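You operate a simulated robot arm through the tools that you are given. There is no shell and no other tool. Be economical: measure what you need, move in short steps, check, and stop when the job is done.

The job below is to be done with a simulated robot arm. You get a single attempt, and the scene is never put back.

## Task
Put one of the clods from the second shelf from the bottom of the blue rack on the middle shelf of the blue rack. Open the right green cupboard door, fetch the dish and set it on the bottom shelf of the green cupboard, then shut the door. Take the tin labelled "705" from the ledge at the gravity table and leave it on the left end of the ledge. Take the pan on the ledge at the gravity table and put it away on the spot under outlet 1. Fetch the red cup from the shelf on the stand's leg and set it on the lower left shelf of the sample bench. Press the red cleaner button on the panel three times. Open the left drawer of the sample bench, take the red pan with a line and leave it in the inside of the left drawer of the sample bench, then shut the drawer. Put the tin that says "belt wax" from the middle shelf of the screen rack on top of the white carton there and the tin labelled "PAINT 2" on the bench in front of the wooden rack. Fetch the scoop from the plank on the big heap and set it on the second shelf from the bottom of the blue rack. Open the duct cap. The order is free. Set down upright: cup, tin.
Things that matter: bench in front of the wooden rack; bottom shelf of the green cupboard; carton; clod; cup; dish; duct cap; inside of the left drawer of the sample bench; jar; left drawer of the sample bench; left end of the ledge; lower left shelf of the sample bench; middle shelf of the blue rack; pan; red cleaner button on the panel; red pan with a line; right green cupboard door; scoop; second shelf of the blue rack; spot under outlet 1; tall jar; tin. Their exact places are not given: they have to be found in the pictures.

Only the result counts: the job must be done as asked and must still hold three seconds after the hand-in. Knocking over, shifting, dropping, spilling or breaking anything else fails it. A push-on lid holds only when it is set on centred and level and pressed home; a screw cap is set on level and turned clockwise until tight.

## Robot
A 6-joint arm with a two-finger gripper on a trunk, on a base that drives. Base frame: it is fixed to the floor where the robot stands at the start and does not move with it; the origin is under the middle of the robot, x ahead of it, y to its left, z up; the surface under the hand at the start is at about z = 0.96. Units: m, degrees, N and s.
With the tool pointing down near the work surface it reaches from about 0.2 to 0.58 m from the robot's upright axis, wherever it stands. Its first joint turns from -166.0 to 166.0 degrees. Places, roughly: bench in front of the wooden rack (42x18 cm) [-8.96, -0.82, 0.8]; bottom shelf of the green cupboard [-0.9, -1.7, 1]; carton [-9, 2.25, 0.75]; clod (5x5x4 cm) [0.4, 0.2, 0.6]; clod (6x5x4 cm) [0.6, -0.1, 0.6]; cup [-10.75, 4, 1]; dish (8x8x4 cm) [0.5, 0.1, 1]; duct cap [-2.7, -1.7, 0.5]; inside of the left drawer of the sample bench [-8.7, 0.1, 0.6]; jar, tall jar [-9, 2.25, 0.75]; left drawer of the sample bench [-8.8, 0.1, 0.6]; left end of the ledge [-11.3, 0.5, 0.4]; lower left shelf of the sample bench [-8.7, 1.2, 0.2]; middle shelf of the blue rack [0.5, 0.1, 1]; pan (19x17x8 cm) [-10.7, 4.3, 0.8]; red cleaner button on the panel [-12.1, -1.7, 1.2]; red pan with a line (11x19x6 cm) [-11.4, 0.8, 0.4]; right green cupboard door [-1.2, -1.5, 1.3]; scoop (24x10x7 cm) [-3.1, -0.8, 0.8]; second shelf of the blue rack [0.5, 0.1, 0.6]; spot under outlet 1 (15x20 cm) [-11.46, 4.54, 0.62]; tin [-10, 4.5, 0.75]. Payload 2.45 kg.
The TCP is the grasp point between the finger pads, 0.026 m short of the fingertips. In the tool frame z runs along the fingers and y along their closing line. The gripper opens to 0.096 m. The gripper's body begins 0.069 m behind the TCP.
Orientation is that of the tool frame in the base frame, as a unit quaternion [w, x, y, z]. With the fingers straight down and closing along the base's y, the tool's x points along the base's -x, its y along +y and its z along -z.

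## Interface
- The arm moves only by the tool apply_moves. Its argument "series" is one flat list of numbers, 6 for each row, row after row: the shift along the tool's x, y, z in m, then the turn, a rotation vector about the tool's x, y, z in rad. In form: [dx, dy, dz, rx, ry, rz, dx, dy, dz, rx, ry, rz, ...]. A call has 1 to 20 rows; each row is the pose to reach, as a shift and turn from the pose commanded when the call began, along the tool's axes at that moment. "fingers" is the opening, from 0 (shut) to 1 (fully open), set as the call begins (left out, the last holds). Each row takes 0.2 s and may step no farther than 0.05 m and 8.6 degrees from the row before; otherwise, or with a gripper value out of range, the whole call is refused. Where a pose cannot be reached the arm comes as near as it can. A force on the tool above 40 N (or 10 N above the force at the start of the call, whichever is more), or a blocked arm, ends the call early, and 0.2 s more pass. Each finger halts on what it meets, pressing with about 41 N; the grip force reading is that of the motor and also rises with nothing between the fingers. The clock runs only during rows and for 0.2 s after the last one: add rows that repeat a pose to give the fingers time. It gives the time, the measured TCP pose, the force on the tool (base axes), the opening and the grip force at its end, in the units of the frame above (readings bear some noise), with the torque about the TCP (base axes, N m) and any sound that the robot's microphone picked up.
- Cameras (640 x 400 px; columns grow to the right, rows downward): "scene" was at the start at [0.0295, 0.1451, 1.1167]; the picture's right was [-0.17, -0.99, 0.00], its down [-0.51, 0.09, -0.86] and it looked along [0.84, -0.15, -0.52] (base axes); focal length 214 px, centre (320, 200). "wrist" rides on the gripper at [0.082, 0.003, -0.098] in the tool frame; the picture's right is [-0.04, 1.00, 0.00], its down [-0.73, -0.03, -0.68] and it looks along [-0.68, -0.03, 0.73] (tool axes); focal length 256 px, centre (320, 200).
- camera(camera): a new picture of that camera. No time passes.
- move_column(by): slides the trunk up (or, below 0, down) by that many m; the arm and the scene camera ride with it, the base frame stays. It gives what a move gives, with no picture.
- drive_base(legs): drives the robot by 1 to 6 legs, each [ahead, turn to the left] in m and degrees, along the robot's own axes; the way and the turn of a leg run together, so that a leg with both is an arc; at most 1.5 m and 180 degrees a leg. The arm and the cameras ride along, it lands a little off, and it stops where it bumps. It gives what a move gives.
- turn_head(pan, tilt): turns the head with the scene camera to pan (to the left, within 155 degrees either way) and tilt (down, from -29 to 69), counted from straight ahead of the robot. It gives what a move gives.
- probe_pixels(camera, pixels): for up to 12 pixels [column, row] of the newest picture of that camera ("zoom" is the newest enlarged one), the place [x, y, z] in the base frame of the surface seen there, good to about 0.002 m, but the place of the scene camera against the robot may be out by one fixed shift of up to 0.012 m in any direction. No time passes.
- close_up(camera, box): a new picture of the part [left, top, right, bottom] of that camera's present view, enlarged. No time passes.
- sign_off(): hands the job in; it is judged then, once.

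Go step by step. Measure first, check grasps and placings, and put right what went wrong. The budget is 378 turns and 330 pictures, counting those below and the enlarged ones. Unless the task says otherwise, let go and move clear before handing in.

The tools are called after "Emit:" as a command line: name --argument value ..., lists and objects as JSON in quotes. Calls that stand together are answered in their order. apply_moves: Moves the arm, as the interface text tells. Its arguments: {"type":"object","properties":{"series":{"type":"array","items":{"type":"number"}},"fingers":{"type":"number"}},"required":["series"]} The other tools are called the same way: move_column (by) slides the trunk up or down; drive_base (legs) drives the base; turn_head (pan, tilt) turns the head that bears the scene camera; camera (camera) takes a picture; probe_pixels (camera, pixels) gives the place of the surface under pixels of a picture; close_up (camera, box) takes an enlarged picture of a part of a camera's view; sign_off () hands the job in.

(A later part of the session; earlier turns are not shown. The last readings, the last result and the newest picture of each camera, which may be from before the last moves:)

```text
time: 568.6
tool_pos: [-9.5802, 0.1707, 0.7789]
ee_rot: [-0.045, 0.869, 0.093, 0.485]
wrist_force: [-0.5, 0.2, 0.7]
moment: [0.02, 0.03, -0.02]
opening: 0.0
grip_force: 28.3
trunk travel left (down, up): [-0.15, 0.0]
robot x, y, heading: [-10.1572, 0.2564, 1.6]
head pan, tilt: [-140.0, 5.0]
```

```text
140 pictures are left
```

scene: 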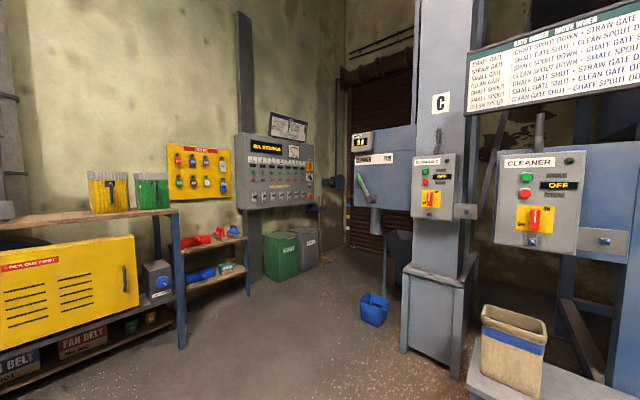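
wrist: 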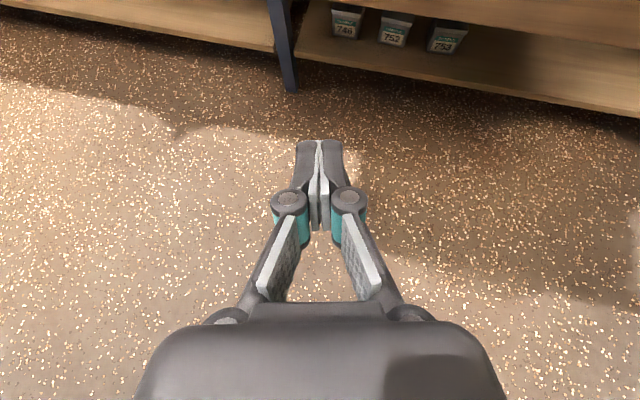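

Drawer is flush. The panel with rows of buttons is at (275,165). I zoom in.

Emit:
close_up --camera "scene" --box '[225, 120, 330, 220]'

Emit:
probe_pixels --camera "scene" --pixels '[[275, 165], [245, 190], [310, 190], [280, 250], [310, 240], [235, 240], [180, 300], [375, 310], [250, 300]]'

```text
4.00 times, centred on (278, 170) of scene
```

zoom: 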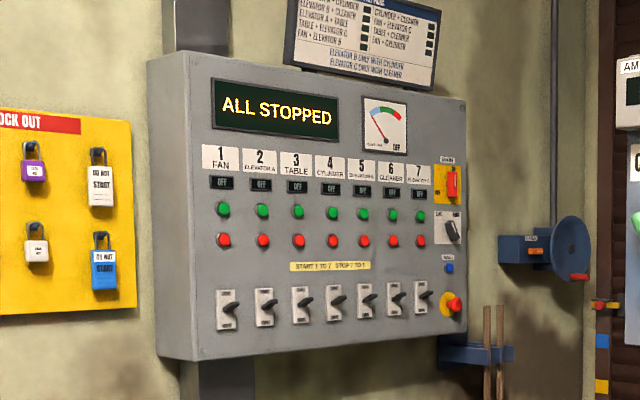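

```text
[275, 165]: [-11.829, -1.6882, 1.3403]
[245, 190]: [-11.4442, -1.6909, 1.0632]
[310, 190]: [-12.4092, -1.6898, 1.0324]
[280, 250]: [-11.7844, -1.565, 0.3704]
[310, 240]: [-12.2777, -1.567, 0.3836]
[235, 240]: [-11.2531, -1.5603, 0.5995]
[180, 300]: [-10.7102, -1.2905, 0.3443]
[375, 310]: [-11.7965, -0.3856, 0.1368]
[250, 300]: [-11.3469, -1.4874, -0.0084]
```

Column 6 is CLEANER; its red button is at zoom (392,240). I measure it and drive toward the panel.

Emit:
probe_pixels --camera "zoom" --pixels '[[392, 240], [363, 240], [418, 240], [392, 215], [225, 240], [455, 305]]'

Emit:
apply_moves --series '[0.0428, 0, -0.026, 0, 0, 0, 0.0857, 0, -0.0519, 0, 0, 0, 0.128, 0, -0.0778, 0, 0, 0, 0.171, 0, -0.1038, 0, 0, 0, 0.2142, 0, -0.1297, 0, 0, 0, 0.257, 0, -0.1557, 0, 0, 0]'

Emit:
drive_base --legs '[[0, -131], [1.4, 0], [0, -44]]'

Emit:
turn_head --pan 20 --tilt 15

Emit:
camera --camera "scene"

```text
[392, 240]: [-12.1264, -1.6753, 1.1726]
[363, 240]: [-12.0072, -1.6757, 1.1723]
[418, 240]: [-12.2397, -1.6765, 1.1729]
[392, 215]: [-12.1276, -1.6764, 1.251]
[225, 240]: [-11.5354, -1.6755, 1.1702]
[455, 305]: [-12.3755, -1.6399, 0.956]
```

```text
refused: row 2 steps farther than a row can; nothing moved
```

```text
time: 583.0
tool_pos: [-11.6347, -0.805, 0.7783]
ee_rot: [-0.482, -0.141, 0.862, -0.072]
wrist_force: [-0.5, -0.1, -0.2]
moment: [0.02, 0.02, -0.02]
opening: 0.0001
grip_force: 28.3
trunk travel left (down, up): [-0.15, 0.0]
robot x, y, heading: [-11.0488, -0.8245, -172.1]
head pan, tilt: [-140.0, 5.0]
```

```text
time: 585.5
tool_pos: [-11.6355, -0.804, 0.7785]
ee_rot: [-0.482, -0.141, 0.862, -0.072]
wrist_force: [0.0, -0.3, -0.5]
moment: [0.03, 0.02, 0.0]
opening: 0.0002
grip_force: 28.9
trunk travel left (down, up): [-0.15, 0.0]
robot x, y, heading: [-11.0484, -0.8249, -172.3]
head pan, tilt: [20.0, 15.0]
```

```text
138 pictures are left
```

scene: 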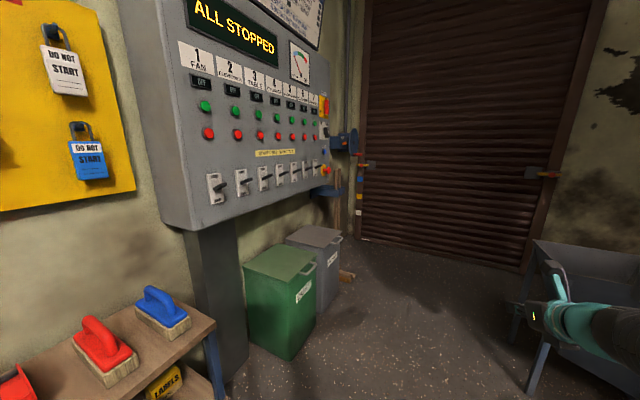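

I raise the arm 0.3 m, then go on to stand before the CLEANER column.

Emit:
apply_moves --series '[0.0322, 0, -0.0195, 0, 0, 0, 0.0644, 0, -0.039, 0, 0, 0, 0.0966, 0, -0.0585, 0, 0, 0, 0.1288, 0, -0.078, 0, 0, 0, 0.161, 0, -0.0975, 0, 0, 0, 0.1932, 0, -0.117, 0, 0, 0, 0.2254, 0, -0.1365, 0, 0, 0, 0.257, 0, -0.1557, 0, 0, 0]'

Emit:
drive_base --legs '[[0.9, 0], [0, 74]]'

Emit:
turn_head --pan 0 --tilt 5

Emit:
camera --camera "scene"

Emit:
camera --camera "wrist"

```text
time: 587.3
tool_pos: [-11.6351, -0.8106, 1.0787]
ee_rot: [-0.482, -0.141, 0.861, -0.073]
wrist_force: [-0.1, -0.4, 1.2]
moment: [-0.01, -0.03, 0.0]
opening: 0.0002
grip_force: 28.3
trunk travel left (down, up): [-0.15, 0.0]
robot x, y, heading: [-11.0527, -0.8232, -172.5]
head pan, tilt: [20.0, 15.0]
```

```text
time: 595.3
tool_pos: [-12.1274, -1.509, 1.078]
ee_rot: [0.341, 0.632, -0.603, 0.348]
wrist_force: [-0.4, -0.1, 0.5]
moment: [0.01, 0.02, -0.03]
opening: 0.0
grip_force: 28.5
trunk travel left (down, up): [-0.15, 0.0]
robot x, y, heading: [-11.9527, -0.9495, -98.1]
head pan, tilt: [20.0, 15.0]
```

```text
time: 596.1
tool_pos: [-12.1243, -1.507, 1.0785]
ee_rot: [0.341, 0.632, -0.603, 0.348]
wrist_force: [-0.1, -0.5, -0.8]
moment: [0.01, 0.01, 0.02]
opening: 0.0
grip_force: 28.4
trunk travel left (down, up): [-0.15, 0.0]
robot x, y, heading: [-11.9471, -0.947, -98.3]
head pan, tilt: [0.0, 5.0]
```

```text
137 pictures are left
```

scene: 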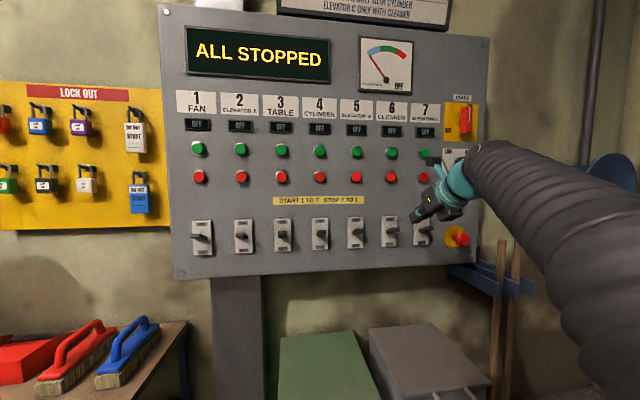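

```text
136 pictures are left
```

wrist: 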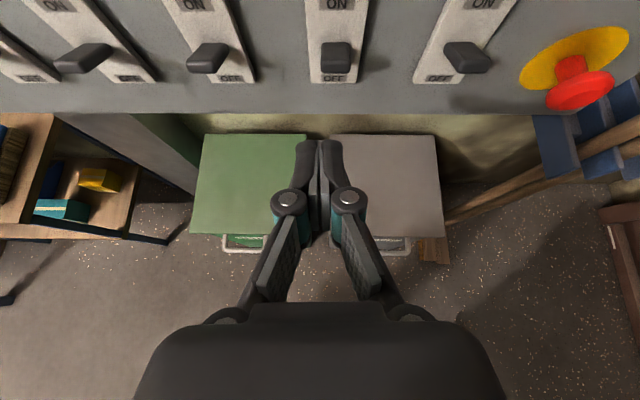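

The hand lines up with column 6. I level it and raise it to button height, stopping short.

Emit:
apply_moves --series '[0.0197, 0.0008, -0.0068, 0, 0.11, 0, 0.0394, 0.0016, -0.0135, 0, 0.22, 0, 0.059, 0.0025, -0.0203, 0, 0.33, 0, 0.0787, 0.0033, -0.027, 0, 0.44, 0, 0.0984, 0.0041, -0.0338, 0, 0.55, 0]'

Emit:
camera --camera "wrist"

Emit:
camera --camera "scene"

```text
time: 597.3
tool_pos: [-12.128, -1.5312, 1.179]
ee_rot: [0.492, 0.513, -0.487, 0.507]
wrist_force: [-0.3, -0.2, -0.3]
moment: [-0.02, 0.02, 0.0]
opening: 0.0
grip_force: 28.9
trunk travel left (down, up): [-0.15, 0.0]
robot x, y, heading: [-11.9483, -0.9483, -98.3]
head pan, tilt: [0.0, 5.0]
```

```text
135 pictures are left
```

wrist: 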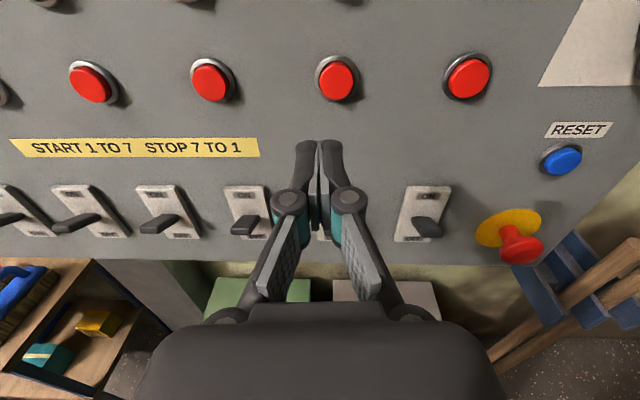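

```text
134 pictures are left
```

scene: 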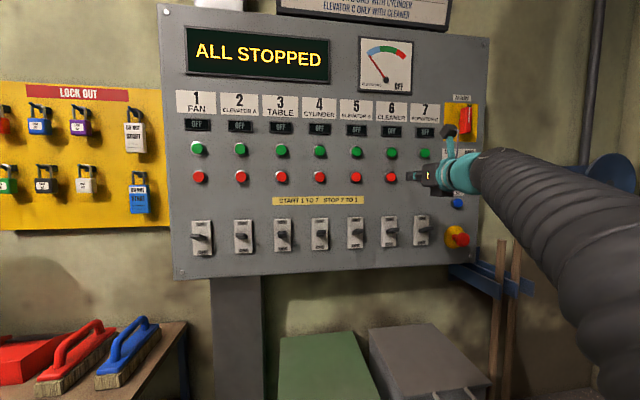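

The button at wrist (336,80) is column 6. I probe it.

Emit:
probe_pixels --camera "wrist" --pixels '[[336, 80], [336, 68], [336, 94], [325, 80], [348, 80], [400, 100], [467, 77]]'

```text
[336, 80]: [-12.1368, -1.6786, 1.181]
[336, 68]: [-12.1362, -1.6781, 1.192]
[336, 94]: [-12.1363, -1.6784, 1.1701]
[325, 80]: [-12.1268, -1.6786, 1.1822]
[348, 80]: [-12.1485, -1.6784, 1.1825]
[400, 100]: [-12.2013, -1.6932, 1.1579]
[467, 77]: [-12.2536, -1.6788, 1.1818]
```

Button centre (−12.137,−1.6785,1.181). I align and make the first press.

Emit:
apply_moves --series '[0.002, 0.0149, 0.04, 0, 0, 0, 0.002, 0.0149, 0.08, 0, 0, 0, 0.002, 0.0149, 0.105, 0, 0, 0]'

Emit:
camera --camera "wrist"

Emit:
apply_moves --series '[0, 0, 0.01, 0, 0, 0, 0, 0, 0.016, 0, 0, 0, 0, 0, 0.02, 0, 0, 0, 0, 0, 0.023, 0, 0, 0]'

Emit:
camera --camera "scene"

```text
time: 598.1
tool_pos: [-12.1371, -1.637, 1.1825]
ee_rot: [0.493, 0.513, -0.487, 0.506]
wrist_force: [0.3, 0.1, 0.3]
moment: [0.05, 0.03, -0.02]
opening: 0.0001
grip_force: 28.7
trunk travel left (down, up): [-0.15, 0.0]
robot x, y, heading: [-11.9507, -0.9489, -98.2]
head pan, tilt: [0.0, 5.0]
```

```text
133 pictures are left
```

wrist: 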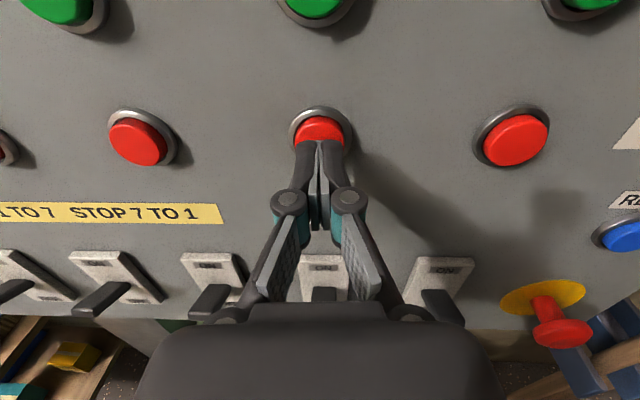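

```text
time: 599.1
tool_pos: [-12.1369, -1.6594, 1.1819]
ee_rot: [0.492, 0.514, -0.486, 0.507]
wrist_force: [-1.2, 4.7, -0.9]
moment: [0.05, 0.03, -0.05]
opening: 0.0059
grip_force: 28.2
trunk travel left (down, up): [-0.15, 0.0]
robot x, y, heading: [-11.9496, -0.9558, -98.2]
head pan, tilt: [0.0, 5.0]
heard: click
```

```text
132 pictures are left
```

scene: 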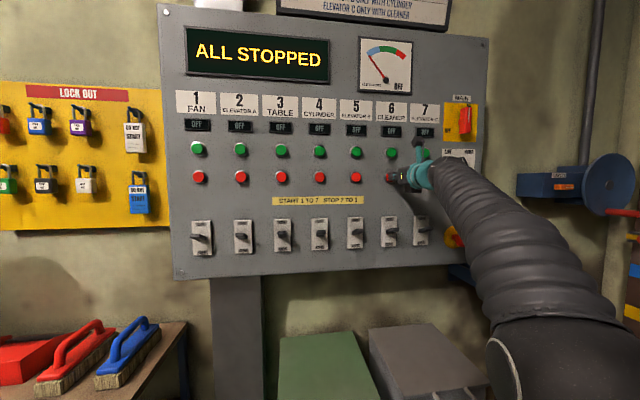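

One click heard. I release fully, then press again, noting each click.

Emit:
apply_moves --series '[0, 0, -0.012, 0, 0, 0, 0, 0, -0.023, 0, 0, 0, 0, 0, -0.023, 0, 0, 0]'

Emit:
apply_moves --series '[0, 0, 0.01, 0, 0, 0, 0, 0, 0.016, 0, 0, 0, 0, 0, 0.02, 0, 0, 0, 0, 0, 0.023, 0, 0, 0]'

Emit:
apply_moves --series '[0, 0, -0.012, 0, 0, 0, 0, 0, -0.023, 0, 0, 0, 0, 0, -0.023, 0, 0, 0]'

Emit:
apply_moves --series '[0, 0, 0.01, 0, 0, 0, 0, 0, 0.016, 0, 0, 0, 0, 0, 0.02, 0, 0, 0, 0, 0, 0.023, 0, 0, 0]'

```text
time: 599.9
tool_pos: [-12.1373, -1.6372, 1.1798]
ee_rot: [0.491, 0.514, -0.487, 0.507]
wrist_force: [-0.3, -0.3, 0.0]
moment: [0.03, -0.02, 0.02]
opening: 0.0
grip_force: 28.4
trunk travel left (down, up): [-0.15, 0.0]
robot x, y, heading: [-11.9522, -0.9496, -98.4]
head pan, tilt: [0.0, 5.0]
```

```text
time: 600.9
tool_pos: [-12.138, -1.6584, 1.182]
ee_rot: [0.492, 0.514, -0.487, 0.506]
wrist_force: [1.3, 5.4, -2.2]
moment: [0.02, -0.02, -0.02]
opening: 0.006
grip_force: 28.7
trunk travel left (down, up): [-0.15, 0.0]
robot x, y, heading: [-11.9502, -0.9492, -98.2]
head pan, tilt: [0.0, 5.0]
heard: click
```

```text
time: 601.7
tool_pos: [-12.1395, -1.6369, 1.1805]
ee_rot: [0.493, 0.513, -0.488, 0.506]
wrist_force: [-0.1, 0.2, 0.0]
moment: [0.02, -0.02, 0.01]
opening: 0.0001
grip_force: 29.0
trunk travel left (down, up): [-0.15, 0.0]
robot x, y, heading: [-11.9503, -0.9522, -98.2]
head pan, tilt: [0.0, 5.0]
```

```text
time: 602.7
tool_pos: [-12.1376, -1.6596, 1.1812]
ee_rot: [0.492, 0.513, -0.487, 0.507]
wrist_force: [0.9, 4.6, -2.4]
moment: [0.05, -0.02, -0.03]
opening: 0.0061
grip_force: 28.7
trunk travel left (down, up): [-0.15, 0.0]
robot x, y, heading: [-11.9484, -0.9496, -98.1]
head pan, tilt: [0.0, 5.0]
heard: click
```

Three presses, three clicks. I retreat, tilt the hand back down, and leave toward the gravity table.

Emit:
apply_moves --series '[0, 0, -0.045, 0, 0, 0, 0, 0, -0.09, 0, 0, 0, 0, 0, -0.135, 0, 0, 0, 0, 0, -0.18, 0, 0, 0, 0, 0, -0.18, 0, -0.13, 0, 0, 0, -0.18, 0, -0.26, 0, 0, 0, -0.18, 0, -0.39, 0, 0, 0, -0.18, 0, -0.52, 0]'

Emit:
drive_base --legs '[[0, 106], [0.95, 0], [0, 45], [0.5, 0]]'

Emit:
turn_head --pan 20 --tilt 15

Emit:
camera --camera "scene"

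```text
time: 604.5
tool_pos: [-12.1438, -1.4791, 1.1824]
ee_rot: [0.351, 0.626, -0.598, 0.357]
wrist_force: [0.1, 0.7, 0.7]
moment: [0.0, 0.0, 0.01]
opening: 0.0
grip_force: 28.3
trunk travel left (down, up): [-0.15, 0.0]
robot x, y, heading: [-11.953, -0.9525, -98.3]
head pan, tilt: [0.0, 5.0]
```

```text
time: 618.6
tool_pos: [-10.2784, -0.0421, 1.1815]
ee_rot: [-0.261, 0.733, 0.461, 0.427]
wrist_force: [0.5, -0.6, 0.4]
moment: [-0.02, 0.0, -0.02]
opening: 0.0
grip_force: 28.8
trunk travel left (down, up): [-0.15, 0.0]
robot x, y, heading: [-10.7044, -0.4152, 53.3]
head pan, tilt: [0.0, 5.0]
```

```text
time: 619.4
tool_pos: [-10.2796, -0.041, 1.1822]
ee_rot: [-0.261, 0.733, 0.46, 0.428]
wrist_force: [0.2, -1.1, 0.0]
moment: [-0.01, 0.02, 0.01]
opening: 0.0
grip_force: 29.0
trunk travel left (down, up): [-0.15, 0.0]
robot x, y, heading: [-10.7063, -0.4161, 53.5]
head pan, tilt: [20.0, 15.0]
```

```text
131 pictures are left
```

scene: 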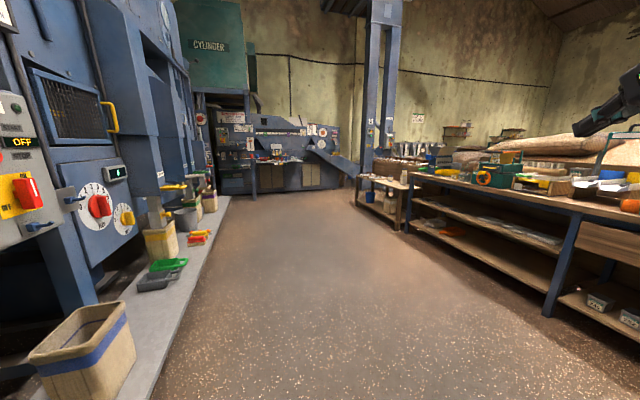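

The aisle is clear up to the gravity table. I drive up it.

Emit:
drive_base --legs '[[0.55, 0], [0, 38], [1.4, 0], [1.3, 0]]'

Emit:
turn_head --pan 0 --tilt 20

Emit:
camera --camera "scene"

```text
time: 637.2
tool_pos: [-10.2568, 3.315, 1.1828]
ee_rot: [-0.381, 0.553, 0.665, 0.325]
wrist_force: [-0.3, 0.6, -0.7]
moment: [0.0, 0.04, -0.01]
opening: 0.0
grip_force: 28.6
trunk travel left (down, up): [-0.15, 0.0]
robot x, y, heading: [-10.3796, 2.765, 89.2]
head pan, tilt: [20.0, 15.0]
```

```text
time: 638.0
tool_pos: [-10.2567, 3.3148, 1.1826]
ee_rot: [-0.381, 0.554, 0.665, 0.326]
wrist_force: [-0.1, 0.2, -0.4]
moment: [0.02, 0.0, -0.01]
opening: 0.0
grip_force: 28.7
trunk travel left (down, up): [-0.15, 0.0]
robot x, y, heading: [-10.379, 2.7611, 89.5]
head pan, tilt: [0.0, 20.0]
```

```text
130 pictures are left
```

scene: 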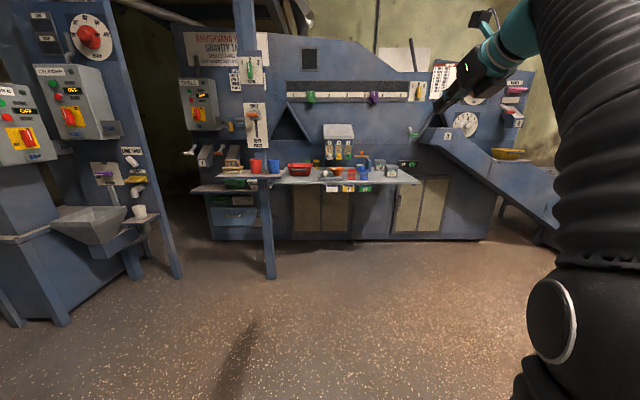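

Emit:
close_up --camera "scene" --box '[180, 130, 310, 210]'

Emit:
close_up --camera "scene" --box '[290, 130, 430, 215]'

Emit:
probe_pixels --camera "scene" --pixels '[[256, 166], [274, 166], [299, 169], [391, 170], [362, 172], [350, 175], [330, 172], [235, 183], [265, 175], [400, 178], [140, 212], [270, 240]]'

```text
4.92 times, centred on (245, 170) of scene
```

zoom: 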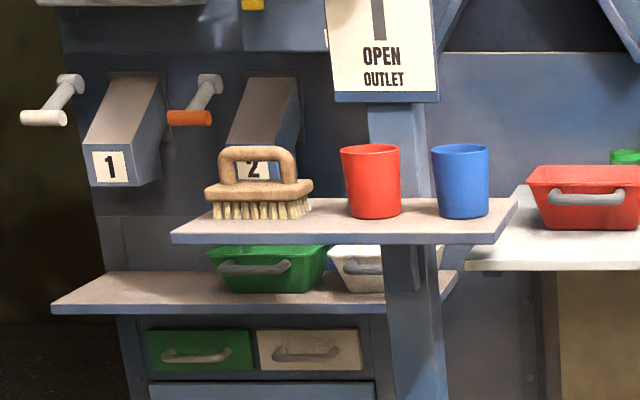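

```text
4.57 times, centred on (360, 172) of scene
```

zoom: 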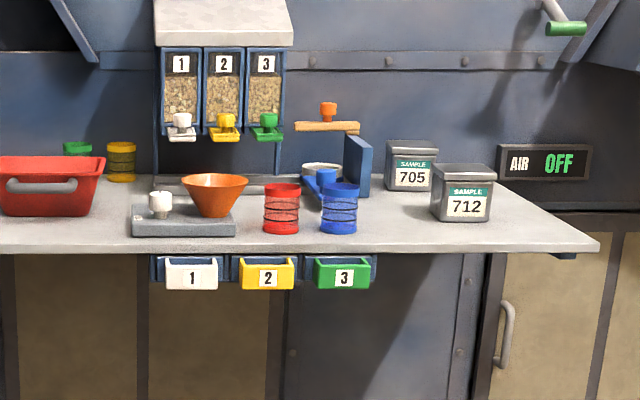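

```text
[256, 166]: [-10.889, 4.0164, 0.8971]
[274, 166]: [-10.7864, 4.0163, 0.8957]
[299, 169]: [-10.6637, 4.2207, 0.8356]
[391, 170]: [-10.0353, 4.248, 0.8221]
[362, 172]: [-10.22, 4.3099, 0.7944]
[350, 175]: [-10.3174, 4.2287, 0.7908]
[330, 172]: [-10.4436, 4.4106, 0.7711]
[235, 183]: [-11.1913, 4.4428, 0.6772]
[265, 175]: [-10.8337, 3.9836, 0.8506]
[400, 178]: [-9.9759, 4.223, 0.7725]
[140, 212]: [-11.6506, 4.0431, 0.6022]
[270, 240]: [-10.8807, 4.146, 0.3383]
```

Red cup at (−10.89,4.02), tin 705 behind 712 near (−10.1,4.4), red pan at (−10.66,4.25), free spot under outlet 1. First the cup: I recentre the arm, lower it a bit and drive near.

Emit:
apply_moves --series '[-0.02, -0.03, 0.012, 0, 0, 0, -0.04, -0.06, 0.024, 0, 0, 0, -0.06, -0.09, 0.036, 0, 0, 0, -0.08, -0.12, 0.048, 0, 0, 0]'

Emit:
drive_base --legs '[[0, 47], [0.7, 0], [0, -56.5]]'

Emit:
camera --camera "scene"

Emit:
camera --camera "wrist"

```text
time: 639.0
tool_pos: [-10.3751, 3.294, 1.0868]
ee_rot: [-0.381, 0.554, 0.665, 0.325]
wrist_force: [0.0, 0.6, -0.4]
moment: [-0.03, 0.02, 0.0]
opening: 0.0
grip_force: 28.4
trunk travel left (down, up): [-0.15, 0.0]
robot x, y, heading: [-10.3816, 2.7643, 89.6]
head pan, tilt: [0.0, 20.0]
```

```text
time: 647.5
tool_pos: [-10.7712, 3.7787, 1.0875]
ee_rot: [-0.345, 0.618, 0.606, 0.362]
wrist_force: [-0.9, 0.4, -0.1]
moment: [-0.03, -0.01, 0.03]
opening: 0.0001
grip_force: 28.4
trunk travel left (down, up): [-0.15, 0.0]
robot x, y, heading: [-10.8842, 3.2568, 78.1]
head pan, tilt: [0.0, 20.0]
```

```text
127 pictures are left
```

scene: 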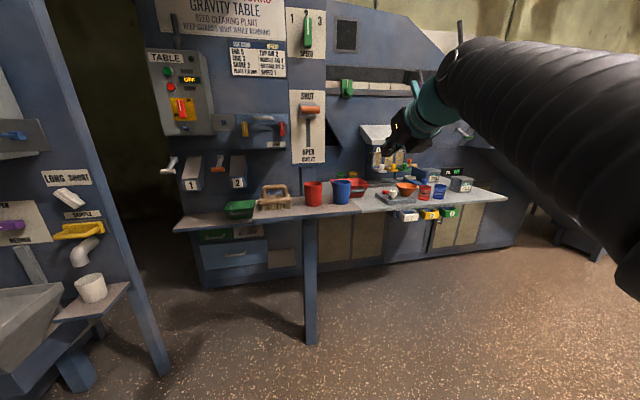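

```text
126 pictures are left
```

wrist: 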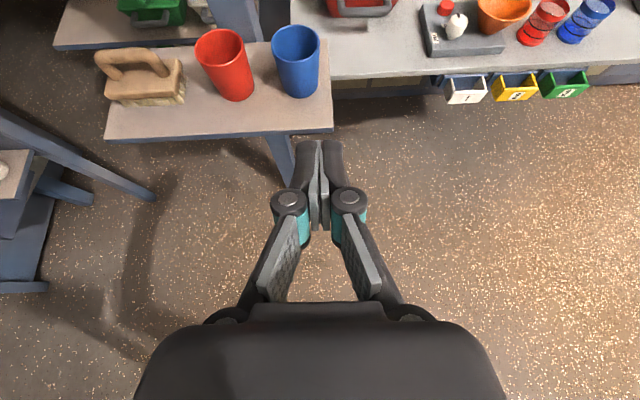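

Emit:
probe_pixels --camera "wrist" --pixels '[[200, 45], [245, 42], [222, 32], [226, 62], [232, 97], [276, 42], [319, 38], [299, 60], [302, 95], [184, 75], [180, 110], [300, 125]]'

Emit:
close_up --camera "wrist" --box '[80, 10, 340, 150]'

```text
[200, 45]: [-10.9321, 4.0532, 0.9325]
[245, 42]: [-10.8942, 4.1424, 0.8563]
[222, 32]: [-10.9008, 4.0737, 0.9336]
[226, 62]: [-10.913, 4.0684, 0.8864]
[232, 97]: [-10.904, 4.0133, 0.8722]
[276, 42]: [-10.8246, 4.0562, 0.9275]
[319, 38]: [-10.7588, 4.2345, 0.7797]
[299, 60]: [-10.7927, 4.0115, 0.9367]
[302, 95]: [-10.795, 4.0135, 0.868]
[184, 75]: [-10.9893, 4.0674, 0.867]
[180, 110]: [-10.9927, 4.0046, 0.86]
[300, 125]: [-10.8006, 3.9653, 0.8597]
```

```text
2.46 times, centred on (210, 80) of wrist
```

zoom: 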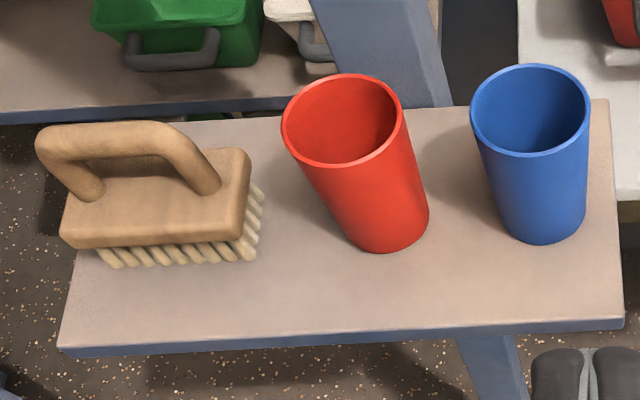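

Red cup: centre (−10.90,4.042), Ø≈0.067, shelf 0.8595, 10 cm from the blue cup. I turn 8° left, go 0.13 m forward, then approach.

Emit:
drive_base --legs '[[0, 9], [0.13, 0]]'

Emit:
camera --camera "wrist"

```text
time: 649.5
tool_pos: [-10.8467, 3.9188, 1.0878]
ee_rot: [-0.373, 0.569, 0.652, 0.334]
wrist_force: [0.0, -0.8, 0.4]
moment: [-0.03, -0.02, -0.01]
opening: 0.0001
grip_force: 28.9
trunk travel left (down, up): [-0.15, 0.0]
robot x, y, heading: [-10.8749, 3.3904, 86.9]
head pan, tilt: [0.0, 20.0]
```

```text
124 pictures are left
```

wrist: 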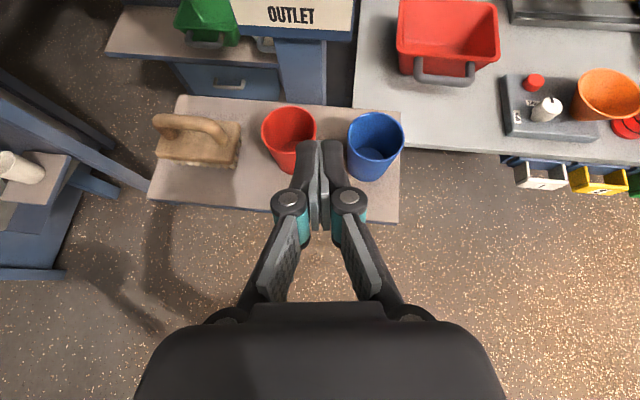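

Emit:
apply_moves --series '[0, -0.039, 0, 0, 0, 0, -0.033, -0.039, 0.0317, 0, 0, 0, -0.0655, -0.039, 0.0633, 0, 0, 0, -0.0981, -0.039, 0.095, 0, 0, 0]' --fingers 0.85

Emit:
camera --camera "wrist"

```text
time: 650.5
tool_pos: [-10.8884, 3.9462, 0.9556]
ee_rot: [-0.373, 0.569, 0.653, 0.334]
wrist_force: [-0.3, -0.3, 0.2]
moment: [0.01, 0.0, 0.01]
opening: 0.0815
grip_force: 0.2
trunk travel left (down, up): [-0.15, 0.0]
robot x, y, heading: [-10.8771, 3.39, 86.8]
head pan, tilt: [0.0, 20.0]
```

```text
123 pictures are left
```

wrist: 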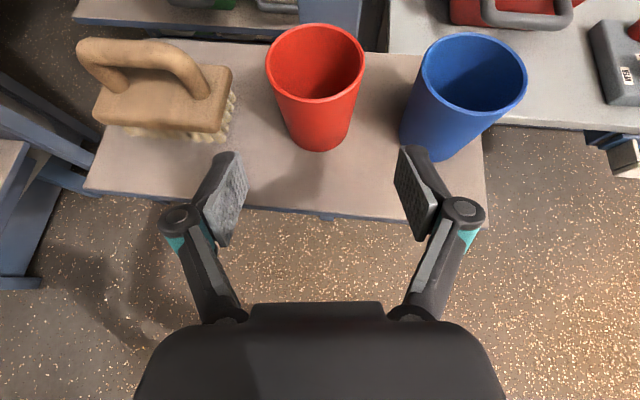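

Cup centred, blue cup clear to the right. I advance and close.

Emit:
apply_moves --series '[0, 0, 0.04, 0, 0, 0, 0, 0, 0.075, 0, 0, 0, 0, 0, 0.108, 0, 0, 0]'

Emit:
camera --camera "wrist"

Emit:
apply_moves --series '[0, 0, 0, 0, 0, 0, 0, 0, 0, 0, 0, 0, 0, 0, 0, 0, 0, 0]' --fingers 0

```text
time: 651.3
tool_pos: [-10.9007, 4.0385, 0.9027]
ee_rot: [-0.373, 0.569, 0.652, 0.334]
wrist_force: [-0.3, -0.6, 0.0]
moment: [0.01, 0.01, 0.0]
opening: 0.0814
grip_force: 0.2
trunk travel left (down, up): [-0.15, 0.0]
robot x, y, heading: [-10.8765, 3.3897, 87.0]
head pan, tilt: [0.0, 20.0]
```

```text
122 pictures are left
```

wrist: 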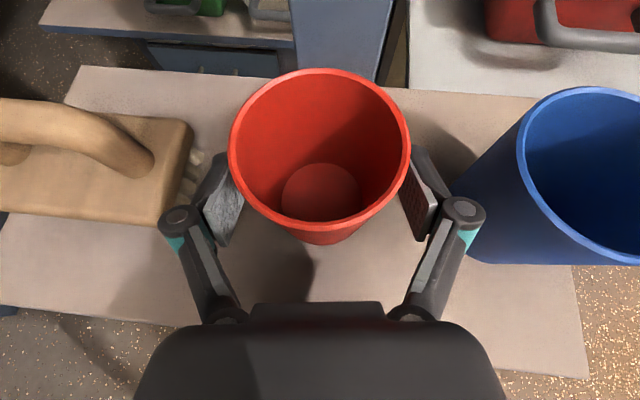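

```text
time: 652.1
tool_pos: [-10.9008, 4.0379, 0.9022]
ee_rot: [-0.373, 0.569, 0.651, 0.335]
wrist_force: [0.1, 1.0, 0.8]
moment: [0.0, -0.03, 0.01]
opening: 0.061
grip_force: 41.1
trunk travel left (down, up): [-0.15, 0.0]
robot x, y, heading: [-10.875, 3.3891, 86.7]
head pan, tilt: [0.0, 20.0]
```

Cup held. I lift it, back off and carry it to the sample bench's left bay.

Emit:
apply_moves --series '[0.035, 0, -0.02, 0, 0, 0, 0.07, 0, -0.04, 0, 0, 0]'

Emit:
drive_base --legs '[[-0.4, 0], [0, -149], [1.0, 0], [1.0, 0], [0, 58]]'

Emit:
move_column --by -0.15

Emit:
turn_head --pan 0 --tilt 35

Emit:
camera --camera "scene"

Emit:
camera --camera "wrist"

```text
time: 652.7
tool_pos: [-10.9049, 4.0382, 0.9824]
ee_rot: [-0.372, 0.569, 0.653, 0.334]
wrist_force: [-1.4, -0.1, -1.1]
moment: [0.0, -0.01, 0.02]
opening: 0.061
grip_force: 40.7
trunk travel left (down, up): [-0.15, 0.0]
robot x, y, heading: [-10.8787, 3.3889, 87.0]
head pan, tilt: [0.0, 20.0]
```

```text
time: 673.5
tool_pos: [-9.3083, 1.2253, 0.982]
ee_rot: [-0.023, 0.864, 0.051, 0.5]
wrist_force: [0.5, 0.1, -0.3]
moment: [0.02, 0.03, 0.0]
opening: 0.0594
grip_force: 40.9
trunk travel left (down, up): [-0.15, 0.0]
robot x, y, heading: [-9.9631, 1.2066, -4.1]
head pan, tilt: [0.0, 20.0]
```

```text
time: 675.2
tool_pos: [-9.309, 1.2252, 0.8307]
ee_rot: [-0.022, 0.864, 0.051, 0.501]
wrist_force: [-0.1, 0.0, -0.6]
moment: [0.01, -0.01, -0.01]
opening: 0.0594
grip_force: 41.0
trunk travel left (down, up): [0.0, 0.15]
robot x, y, heading: [-9.9568, 1.2101, -4.2]
head pan, tilt: [0.0, 20.0]
```

```text
time: 676.0
tool_pos: [-9.3089, 1.2245, 0.8322]
ee_rot: [-0.023, 0.865, 0.051, 0.499]
wrist_force: [-0.8, -0.7, -0.8]
moment: [-0.03, 0.0, -0.01]
opening: 0.0595
grip_force: 40.8
trunk travel left (down, up): [0.0, 0.15]
robot x, y, heading: [-9.9622, 1.2128, -4.2]
head pan, tilt: [0.0, 35.0]
```

```text
121 pictures are left
```

scene: 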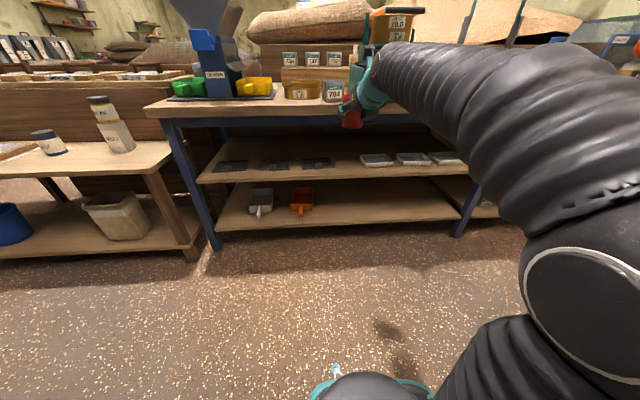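

```text
120 pictures are left
```

wrist: 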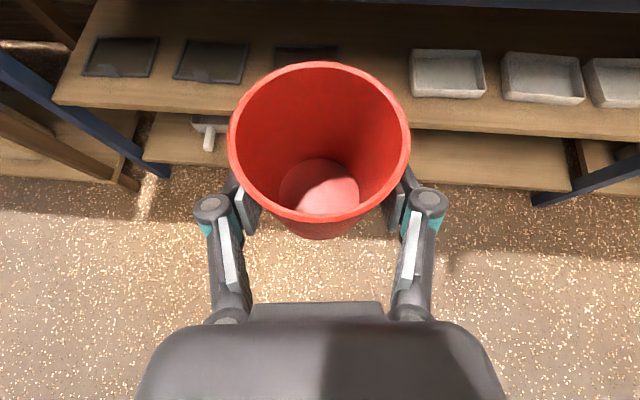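

The lower shelf has free room right of the orange scoop (scene 380,200). I measure shelf heights and gaps.

Emit:
probe_pixels --camera "scene" --pixels '[[340, 215], [400, 210], [380, 195], [340, 190], [380, 222], [380, 178], [302, 200], [302, 213], [430, 215], [370, 165], [260, 200]]'

Emit:
probe_pixels --camera "wrist" --pixels '[[500, 160], [450, 150], [540, 175], [480, 110], [480, 25], [200, 150], [470, 140]]'

```text
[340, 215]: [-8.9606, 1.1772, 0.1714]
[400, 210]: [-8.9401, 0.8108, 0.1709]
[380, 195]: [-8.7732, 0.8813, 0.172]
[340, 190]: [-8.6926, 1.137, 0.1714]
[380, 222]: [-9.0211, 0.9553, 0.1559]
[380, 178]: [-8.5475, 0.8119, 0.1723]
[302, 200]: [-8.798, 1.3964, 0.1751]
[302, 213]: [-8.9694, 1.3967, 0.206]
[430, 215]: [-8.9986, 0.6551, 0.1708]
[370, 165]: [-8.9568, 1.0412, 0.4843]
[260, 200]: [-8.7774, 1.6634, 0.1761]
```

```text
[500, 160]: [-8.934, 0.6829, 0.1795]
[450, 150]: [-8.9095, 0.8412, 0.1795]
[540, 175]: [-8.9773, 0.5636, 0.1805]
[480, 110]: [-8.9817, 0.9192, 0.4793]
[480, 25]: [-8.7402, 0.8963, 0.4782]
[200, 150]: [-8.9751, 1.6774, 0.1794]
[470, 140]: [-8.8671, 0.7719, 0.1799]
```

Lower shelf z 0.18, shelf above at 0.48. I lower the hand to z≈0.29 in the open aisle first.

Emit:
apply_moves --series '[-0.0375, -0.0005, 0.0217, 0, 0, 0, -0.075, -0.001, 0.0435, 0, 0, 0, -0.1125, -0.0014, 0.0652, 0, 0, 0, -0.15, -0.0019, 0.087, 0, 0, 0, -0.1876, -0.0024, 0.1087, 0, 0, 0, -0.2251, -0.0029, 0.1304, 0, 0, 0, -0.2626, -0.0033, 0.1522, 0, 0, 0, -0.3, -0.0038, 0.1739, 0, 0, 0, -0.3376, -0.0043, 0.1956, 0, 0, 0, -0.3751, -0.0048, 0.2174, 0, 0, 0, -0.4126, -0.0052, 0.2391, 0, 0, 0, -0.4502, -0.0057, 0.2608, 0, 0, 0, -0.468, -0.0059, 0.2712, 0, 0, 0]'

Emit:
camera --camera "scene"

Emit:
camera --camera "wrist"

```text
time: 678.8
tool_pos: [-9.3036, 1.192, 0.2971]
ee_rot: [-0.037, 0.865, 0.059, 0.498]
wrist_force: [0.0, -0.2, -0.1]
moment: [-0.03, 0.01, 0.03]
opening: 0.0593
grip_force: 41.1
out of reach, approached as far as the arm can: row 9, 10, 11, 12, 13
trunk travel left (down, up): [0.0, 0.15]
robot x, y, heading: [-9.9598, 1.2097, -4.2]
head pan, tilt: [0.0, 35.0]
```

```text
119 pictures are left
```

scene: 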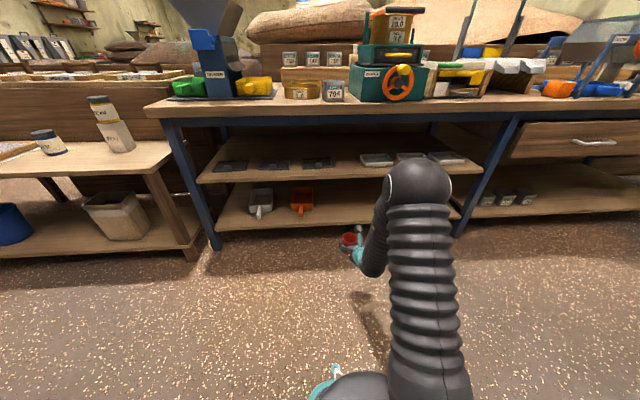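

```text
118 pictures are left
```

wrist: 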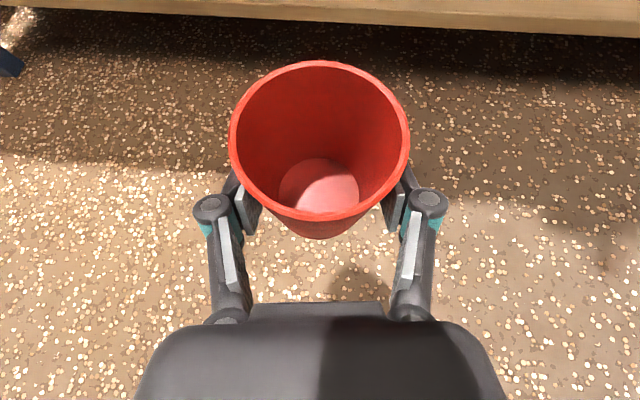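

Emit:
probe_pixels --camera "scene" --pixels '[[418, 165], [395, 190], [375, 250], [355, 235], [445, 200]]'

```text
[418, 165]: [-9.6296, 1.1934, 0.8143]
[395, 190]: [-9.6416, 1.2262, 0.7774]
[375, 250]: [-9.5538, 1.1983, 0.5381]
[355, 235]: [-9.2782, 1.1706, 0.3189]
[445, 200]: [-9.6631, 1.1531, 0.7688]
```

The elbow will just clear the bench edge. I lower 5.5 cm more here, then look.

Emit:
apply_moves --series '[-0.0238, 0, 0.0138, 0, 0, 0, -0.0476, 0, 0.0276, 0, 0, 0]'

Emit:
drive_base --legs '[[0.2, 0]]'

Emit:
camera --camera "scene"

Emit:
camera --camera "wrist"

```text
time: 679.4
tool_pos: [-9.3031, 1.1736, 0.2431]
ee_rot: [-0.03, 0.864, 0.054, 0.5]
wrist_force: [0.6, 0.1, -0.5]
moment: [0.0, 0.0, 0.01]
opening: 0.0594
grip_force: 40.5
out of reach, approached as far as the arm can: row 1, 2
trunk travel left (down, up): [0.0, 0.15]
robot x, y, heading: [-9.9634, 1.2101, -4.2]
head pan, tilt: [0.0, 35.0]
```

```text
time: 681.0
tool_pos: [-9.1063, 1.1583, 0.2427]
ee_rot: [-0.03, 0.864, 0.055, 0.499]
wrist_force: [-0.7, -0.5, -1.3]
moment: [0.0, 0.01, 0.03]
opening: 0.0593
grip_force: 40.7
trunk travel left (down, up): [0.0, 0.15]
robot x, y, heading: [-9.7639, 1.1939, -4.2]
head pan, tilt: [0.0, 35.0]
```

```text
117 pictures are left
```

scene: 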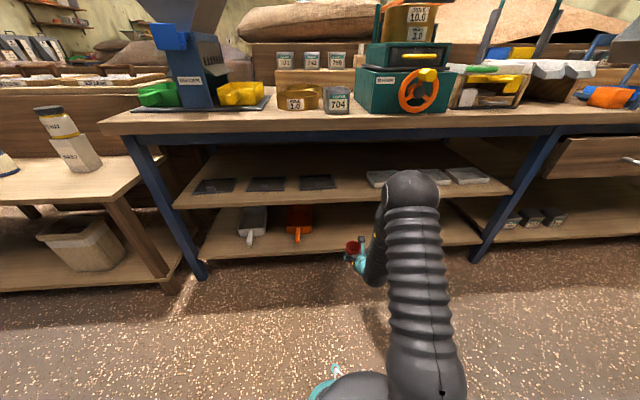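

```text
116 pictures are left
```

wrist: 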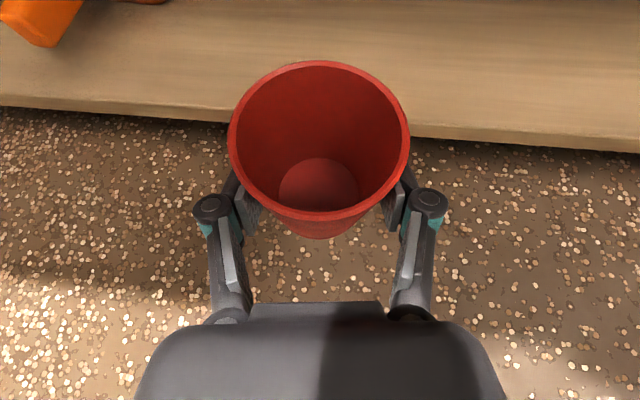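

Clear of the scoops. I drive 0.16 m further and check.

Emit:
drive_base --legs '[[0.16, 0]]'

Emit:
camera --camera "wrist"

Emit:
camera --camera "scene"

Emit:
probe_pixels --camera "wrist" --pixels '[[100, 100], [540, 100], [500, 200], [150, 200], [320, 330]]'

```text
time: 682.4
tool_pos: [-8.9433, 1.1471, 0.2431]
ee_rot: [-0.029, 0.864, 0.054, 0.499]
wrist_force: [0.5, 0.4, -1.4]
moment: [-0.02, 0.01, 0.02]
opening: 0.0593
grip_force: 40.9
trunk travel left (down, up): [0.0, 0.15]
robot x, y, heading: [-9.6008, 1.1842, -4.4]
head pan, tilt: [0.0, 35.0]
```

```text
115 pictures are left
```

wrist: 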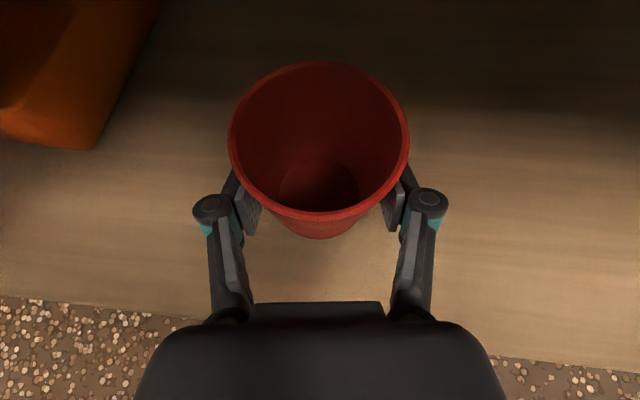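

```text
114 pictures are left
```

scene: 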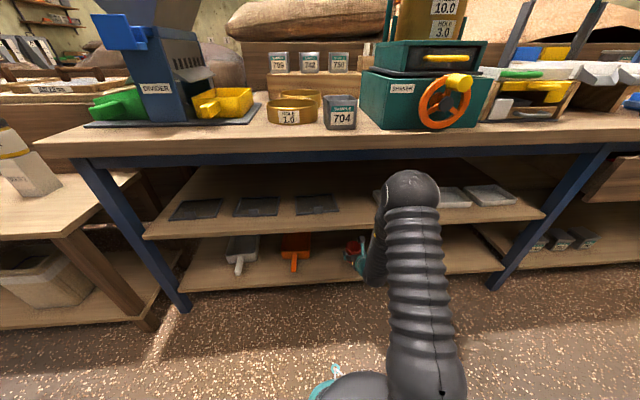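

```text
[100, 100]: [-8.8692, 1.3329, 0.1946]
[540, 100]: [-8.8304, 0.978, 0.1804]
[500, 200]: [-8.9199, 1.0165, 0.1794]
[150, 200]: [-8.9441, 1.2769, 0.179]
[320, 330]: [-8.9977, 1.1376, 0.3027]
```

On the spot; I lower 2 cm in small steps.

Emit:
apply_moves --series '[-0.0087, 0, 0.005, 0, 0, 0, -0.0147, 0, 0.0085, 0, 0, 0, -0.0175, 0, 0.0101, 0, 0, 0]'

```text
time: 683.2
tool_pos: [-8.9436, 1.1445, 0.2225]
ee_rot: [-0.031, 0.865, 0.055, 0.498]
wrist_force: [0.3, -0.8, -0.9]
moment: [0.0, -0.01, -0.02]
opening: 0.0594
grip_force: 41.4
trunk travel left (down, up): [0.0, 0.15]
robot x, y, heading: [-9.5984, 1.1813, -4.4]
head pan, tilt: [0.0, 35.0]
```

No contact yet: the tapered cup has crept up in the pads (opening 0.061→0.0594). I lower further by millimetres.

Emit:
apply_moves --series '[-0.0026, 0, 0.0015, 0, 0, 0, -0.0043, 0, 0.0025, 0, 0, 0, -0.006, 0, 0.0035, 0, 0, 0]'

Emit:
close_up --camera "scene" --box '[310, 210, 410, 290]'

```text
time: 684.0
tool_pos: [-8.94, 1.1459, 0.2196]
ee_rot: [-0.033, 0.863, 0.057, 0.502]
wrist_force: [-2.1, 5.1, 29.5]
moment: [-0.12, -0.32, -0.09]
opening: 0.0593
grip_force: 40.9
trunk travel left (down, up): [0.0, 0.15]
robot x, y, heading: [-9.5963, 1.182, -4.4]
head pan, tilt: [0.0, 35.0]
```

```text
5.00 times, centred on (360, 250) of scene
```

zoom: 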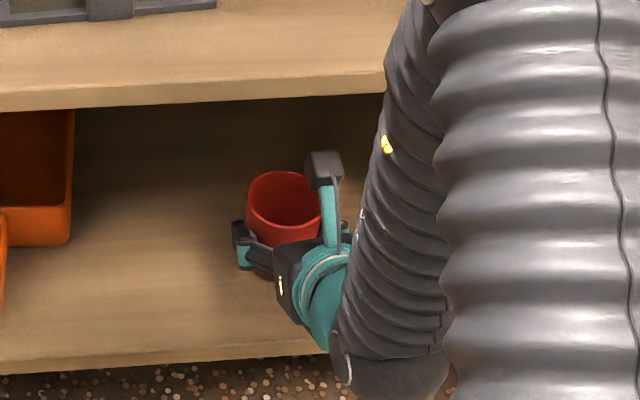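

Firm contact now. I ease up 2 mm, open and withdraw by the tool axis.

Emit:
apply_moves --series '[0.002, 0, -0.0012, 0, 0, 0, 0.0035, 0, -0.002, 0, 0, 0]'

Emit:
apply_moves --series '[0, 0, 0, 0, 0, 0, 0, 0, 0, 0, 0, 0, 0, 0, -0.03, 0, 0, 0, -0.005, 0, -0.06, 0, 0, 0, -0.01, 0, -0.09, 0, 0, 0]' --fingers 0.9

Emit:
camera --camera "wrist"

```text
time: 684.6
tool_pos: [-8.9436, 1.1444, 0.2203]
ee_rot: [-0.031, 0.864, 0.055, 0.499]
wrist_force: [5.0, 2.4, 14.5]
moment: [-0.11, -0.53, 0.11]
opening: 0.0589
grip_force: 40.5
trunk travel left (down, up): [0.0, 0.15]
robot x, y, heading: [-9.602, 1.1838, -4.4]
head pan, tilt: [0.0, 35.0]
```

```text
time: 685.8
tool_pos: [-9.0242, 1.1357, 0.2561]
ee_rot: [-0.03, 0.864, 0.055, 0.499]
wrist_force: [0.5, 0.1, -0.4]
moment: [-0.01, 0.01, 0.03]
opening: 0.0862
grip_force: 0.1
trunk travel left (down, up): [0.0, 0.15]
robot x, y, heading: [-9.5973, 1.1828, -4.0]
head pan, tilt: [0.0, 35.0]
```

```text
112 pictures are left
```

wrist: 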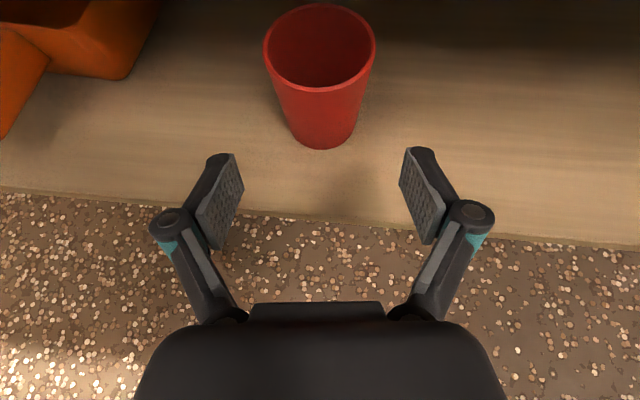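

Cup stands upright on the lower left shelf. Now back to the gravity table for the pan; I retreat, raise, and drive there.

Emit:
drive_base --legs '[[-0.4, 0]]'

Emit:
apply_moves --series '[0.0375, -0.0, -0.0217, 0, 0, 0, 0.075, 0, -0.0435, 0, 0, 0, 0.1125, 0, -0.0652, 0, 0, 0, 0.15, 0, -0.087, 0, 0, 0, 0.1876, 0, -0.1087, 0, 0, 0, 0.2251, 0, -0.1304, 0, 0, 0, 0.2626, 0, -0.1522, 0, 0, 0, 0.3, 0, -0.1739, 0, 0, 0, 0.3376, 0, -0.1956, 0, 0, 0, 0.3751, 0, -0.2174, 0, 0, 0, 0.4126, 0, -0.2391, 0, 0, 0, 0.4502, 0, -0.2608, 0, 0, 0]'

Emit:
move_column --by 0.15

Emit:
drive_base --legs '[[0, 125], [1.1, 0], [0.95, 0], [0, -41]]'

Emit:
turn_head --pan 0 --tilt 20

Emit:
camera --camera "scene"

Emit:
camera --camera "wrist"

```text
time: 688.3
tool_pos: [-9.4233, 1.1645, 0.2566]
ee_rot: [-0.029, 0.865, 0.053, 0.499]
wrist_force: [-0.2, 0.8, -0.9]
moment: [-0.02, -0.04, 0.01]
opening: 0.0862
grip_force: 0.1
trunk travel left (down, up): [0.0, 0.15]
robot x, y, heading: [-9.9987, 1.215, -4.6]
head pan, tilt: [0.0, 35.0]
```

```text
time: 690.9
tool_pos: [-9.4252, 1.1663, 0.7787]
ee_rot: [-0.03, 0.865, 0.053, 0.499]
wrist_force: [0.5, -0.2, -0.3]
moment: [-0.02, -0.03, 0.0]
opening: 0.0866
grip_force: 0.0
trunk travel left (down, up): [0.0, 0.15]
robot x, y, heading: [-9.9967, 1.215, -4.4]
head pan, tilt: [0.0, 35.0]
```

```text
time: 692.6
tool_pos: [-9.4247, 1.1674, 0.9273]
ee_rot: [-0.03, 0.865, 0.053, 0.499]
wrist_force: [-0.6, 0.1, -0.5]
moment: [0.0, -0.02, 0.03]
opening: 0.0863
grip_force: 0.0
trunk travel left (down, up): [-0.15, 0.0]
robot x, y, heading: [-10.002, 1.2138, -4.7]
head pan, tilt: [0.0, 35.0]
```

```text
time: 707.0
tool_pos: [-11.2409, 3.342, 0.9291]
ee_rot: [-0.456, 0.35, 0.792, 0.206]
wrist_force: [-0.3, -0.9, 0.3]
moment: [0.0, -0.01, 0.01]
opening: 0.0863
grip_force: 0.0
trunk travel left (down, up): [-0.15, 0.0]
robot x, y, heading: [-10.9484, 2.8501, 120.3]
head pan, tilt: [0.0, 35.0]
stopped in leg 3: the robot was blocked; the commanded pose is now the measured one
```

```text
time: 707.8
tool_pos: [-11.2416, 3.3444, 0.9281]
ee_rot: [-0.457, 0.35, 0.791, 0.205]
wrist_force: [0.0, 0.7, -0.2]
moment: [-0.01, 0.0, 0.03]
opening: 0.0866
grip_force: 0.1
trunk travel left (down, up): [-0.15, 0.0]
robot x, y, heading: [-10.948, 2.8491, 120.6]
head pan, tilt: [0.0, 20.0]
```

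```text
111 pictures are left
```

scene: 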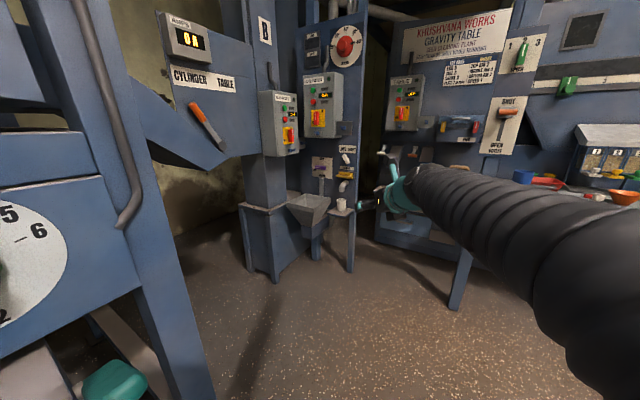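

```text
110 pictures are left
```

wrist: 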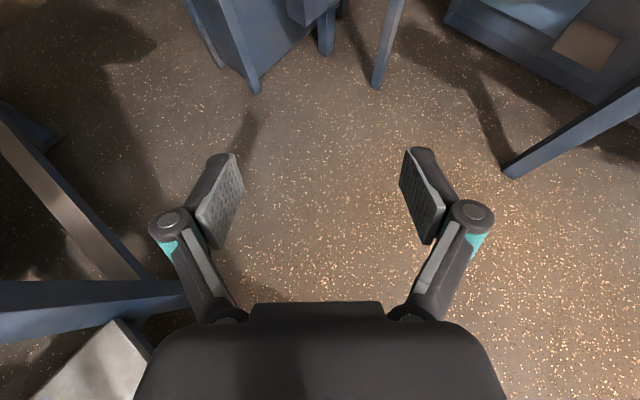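

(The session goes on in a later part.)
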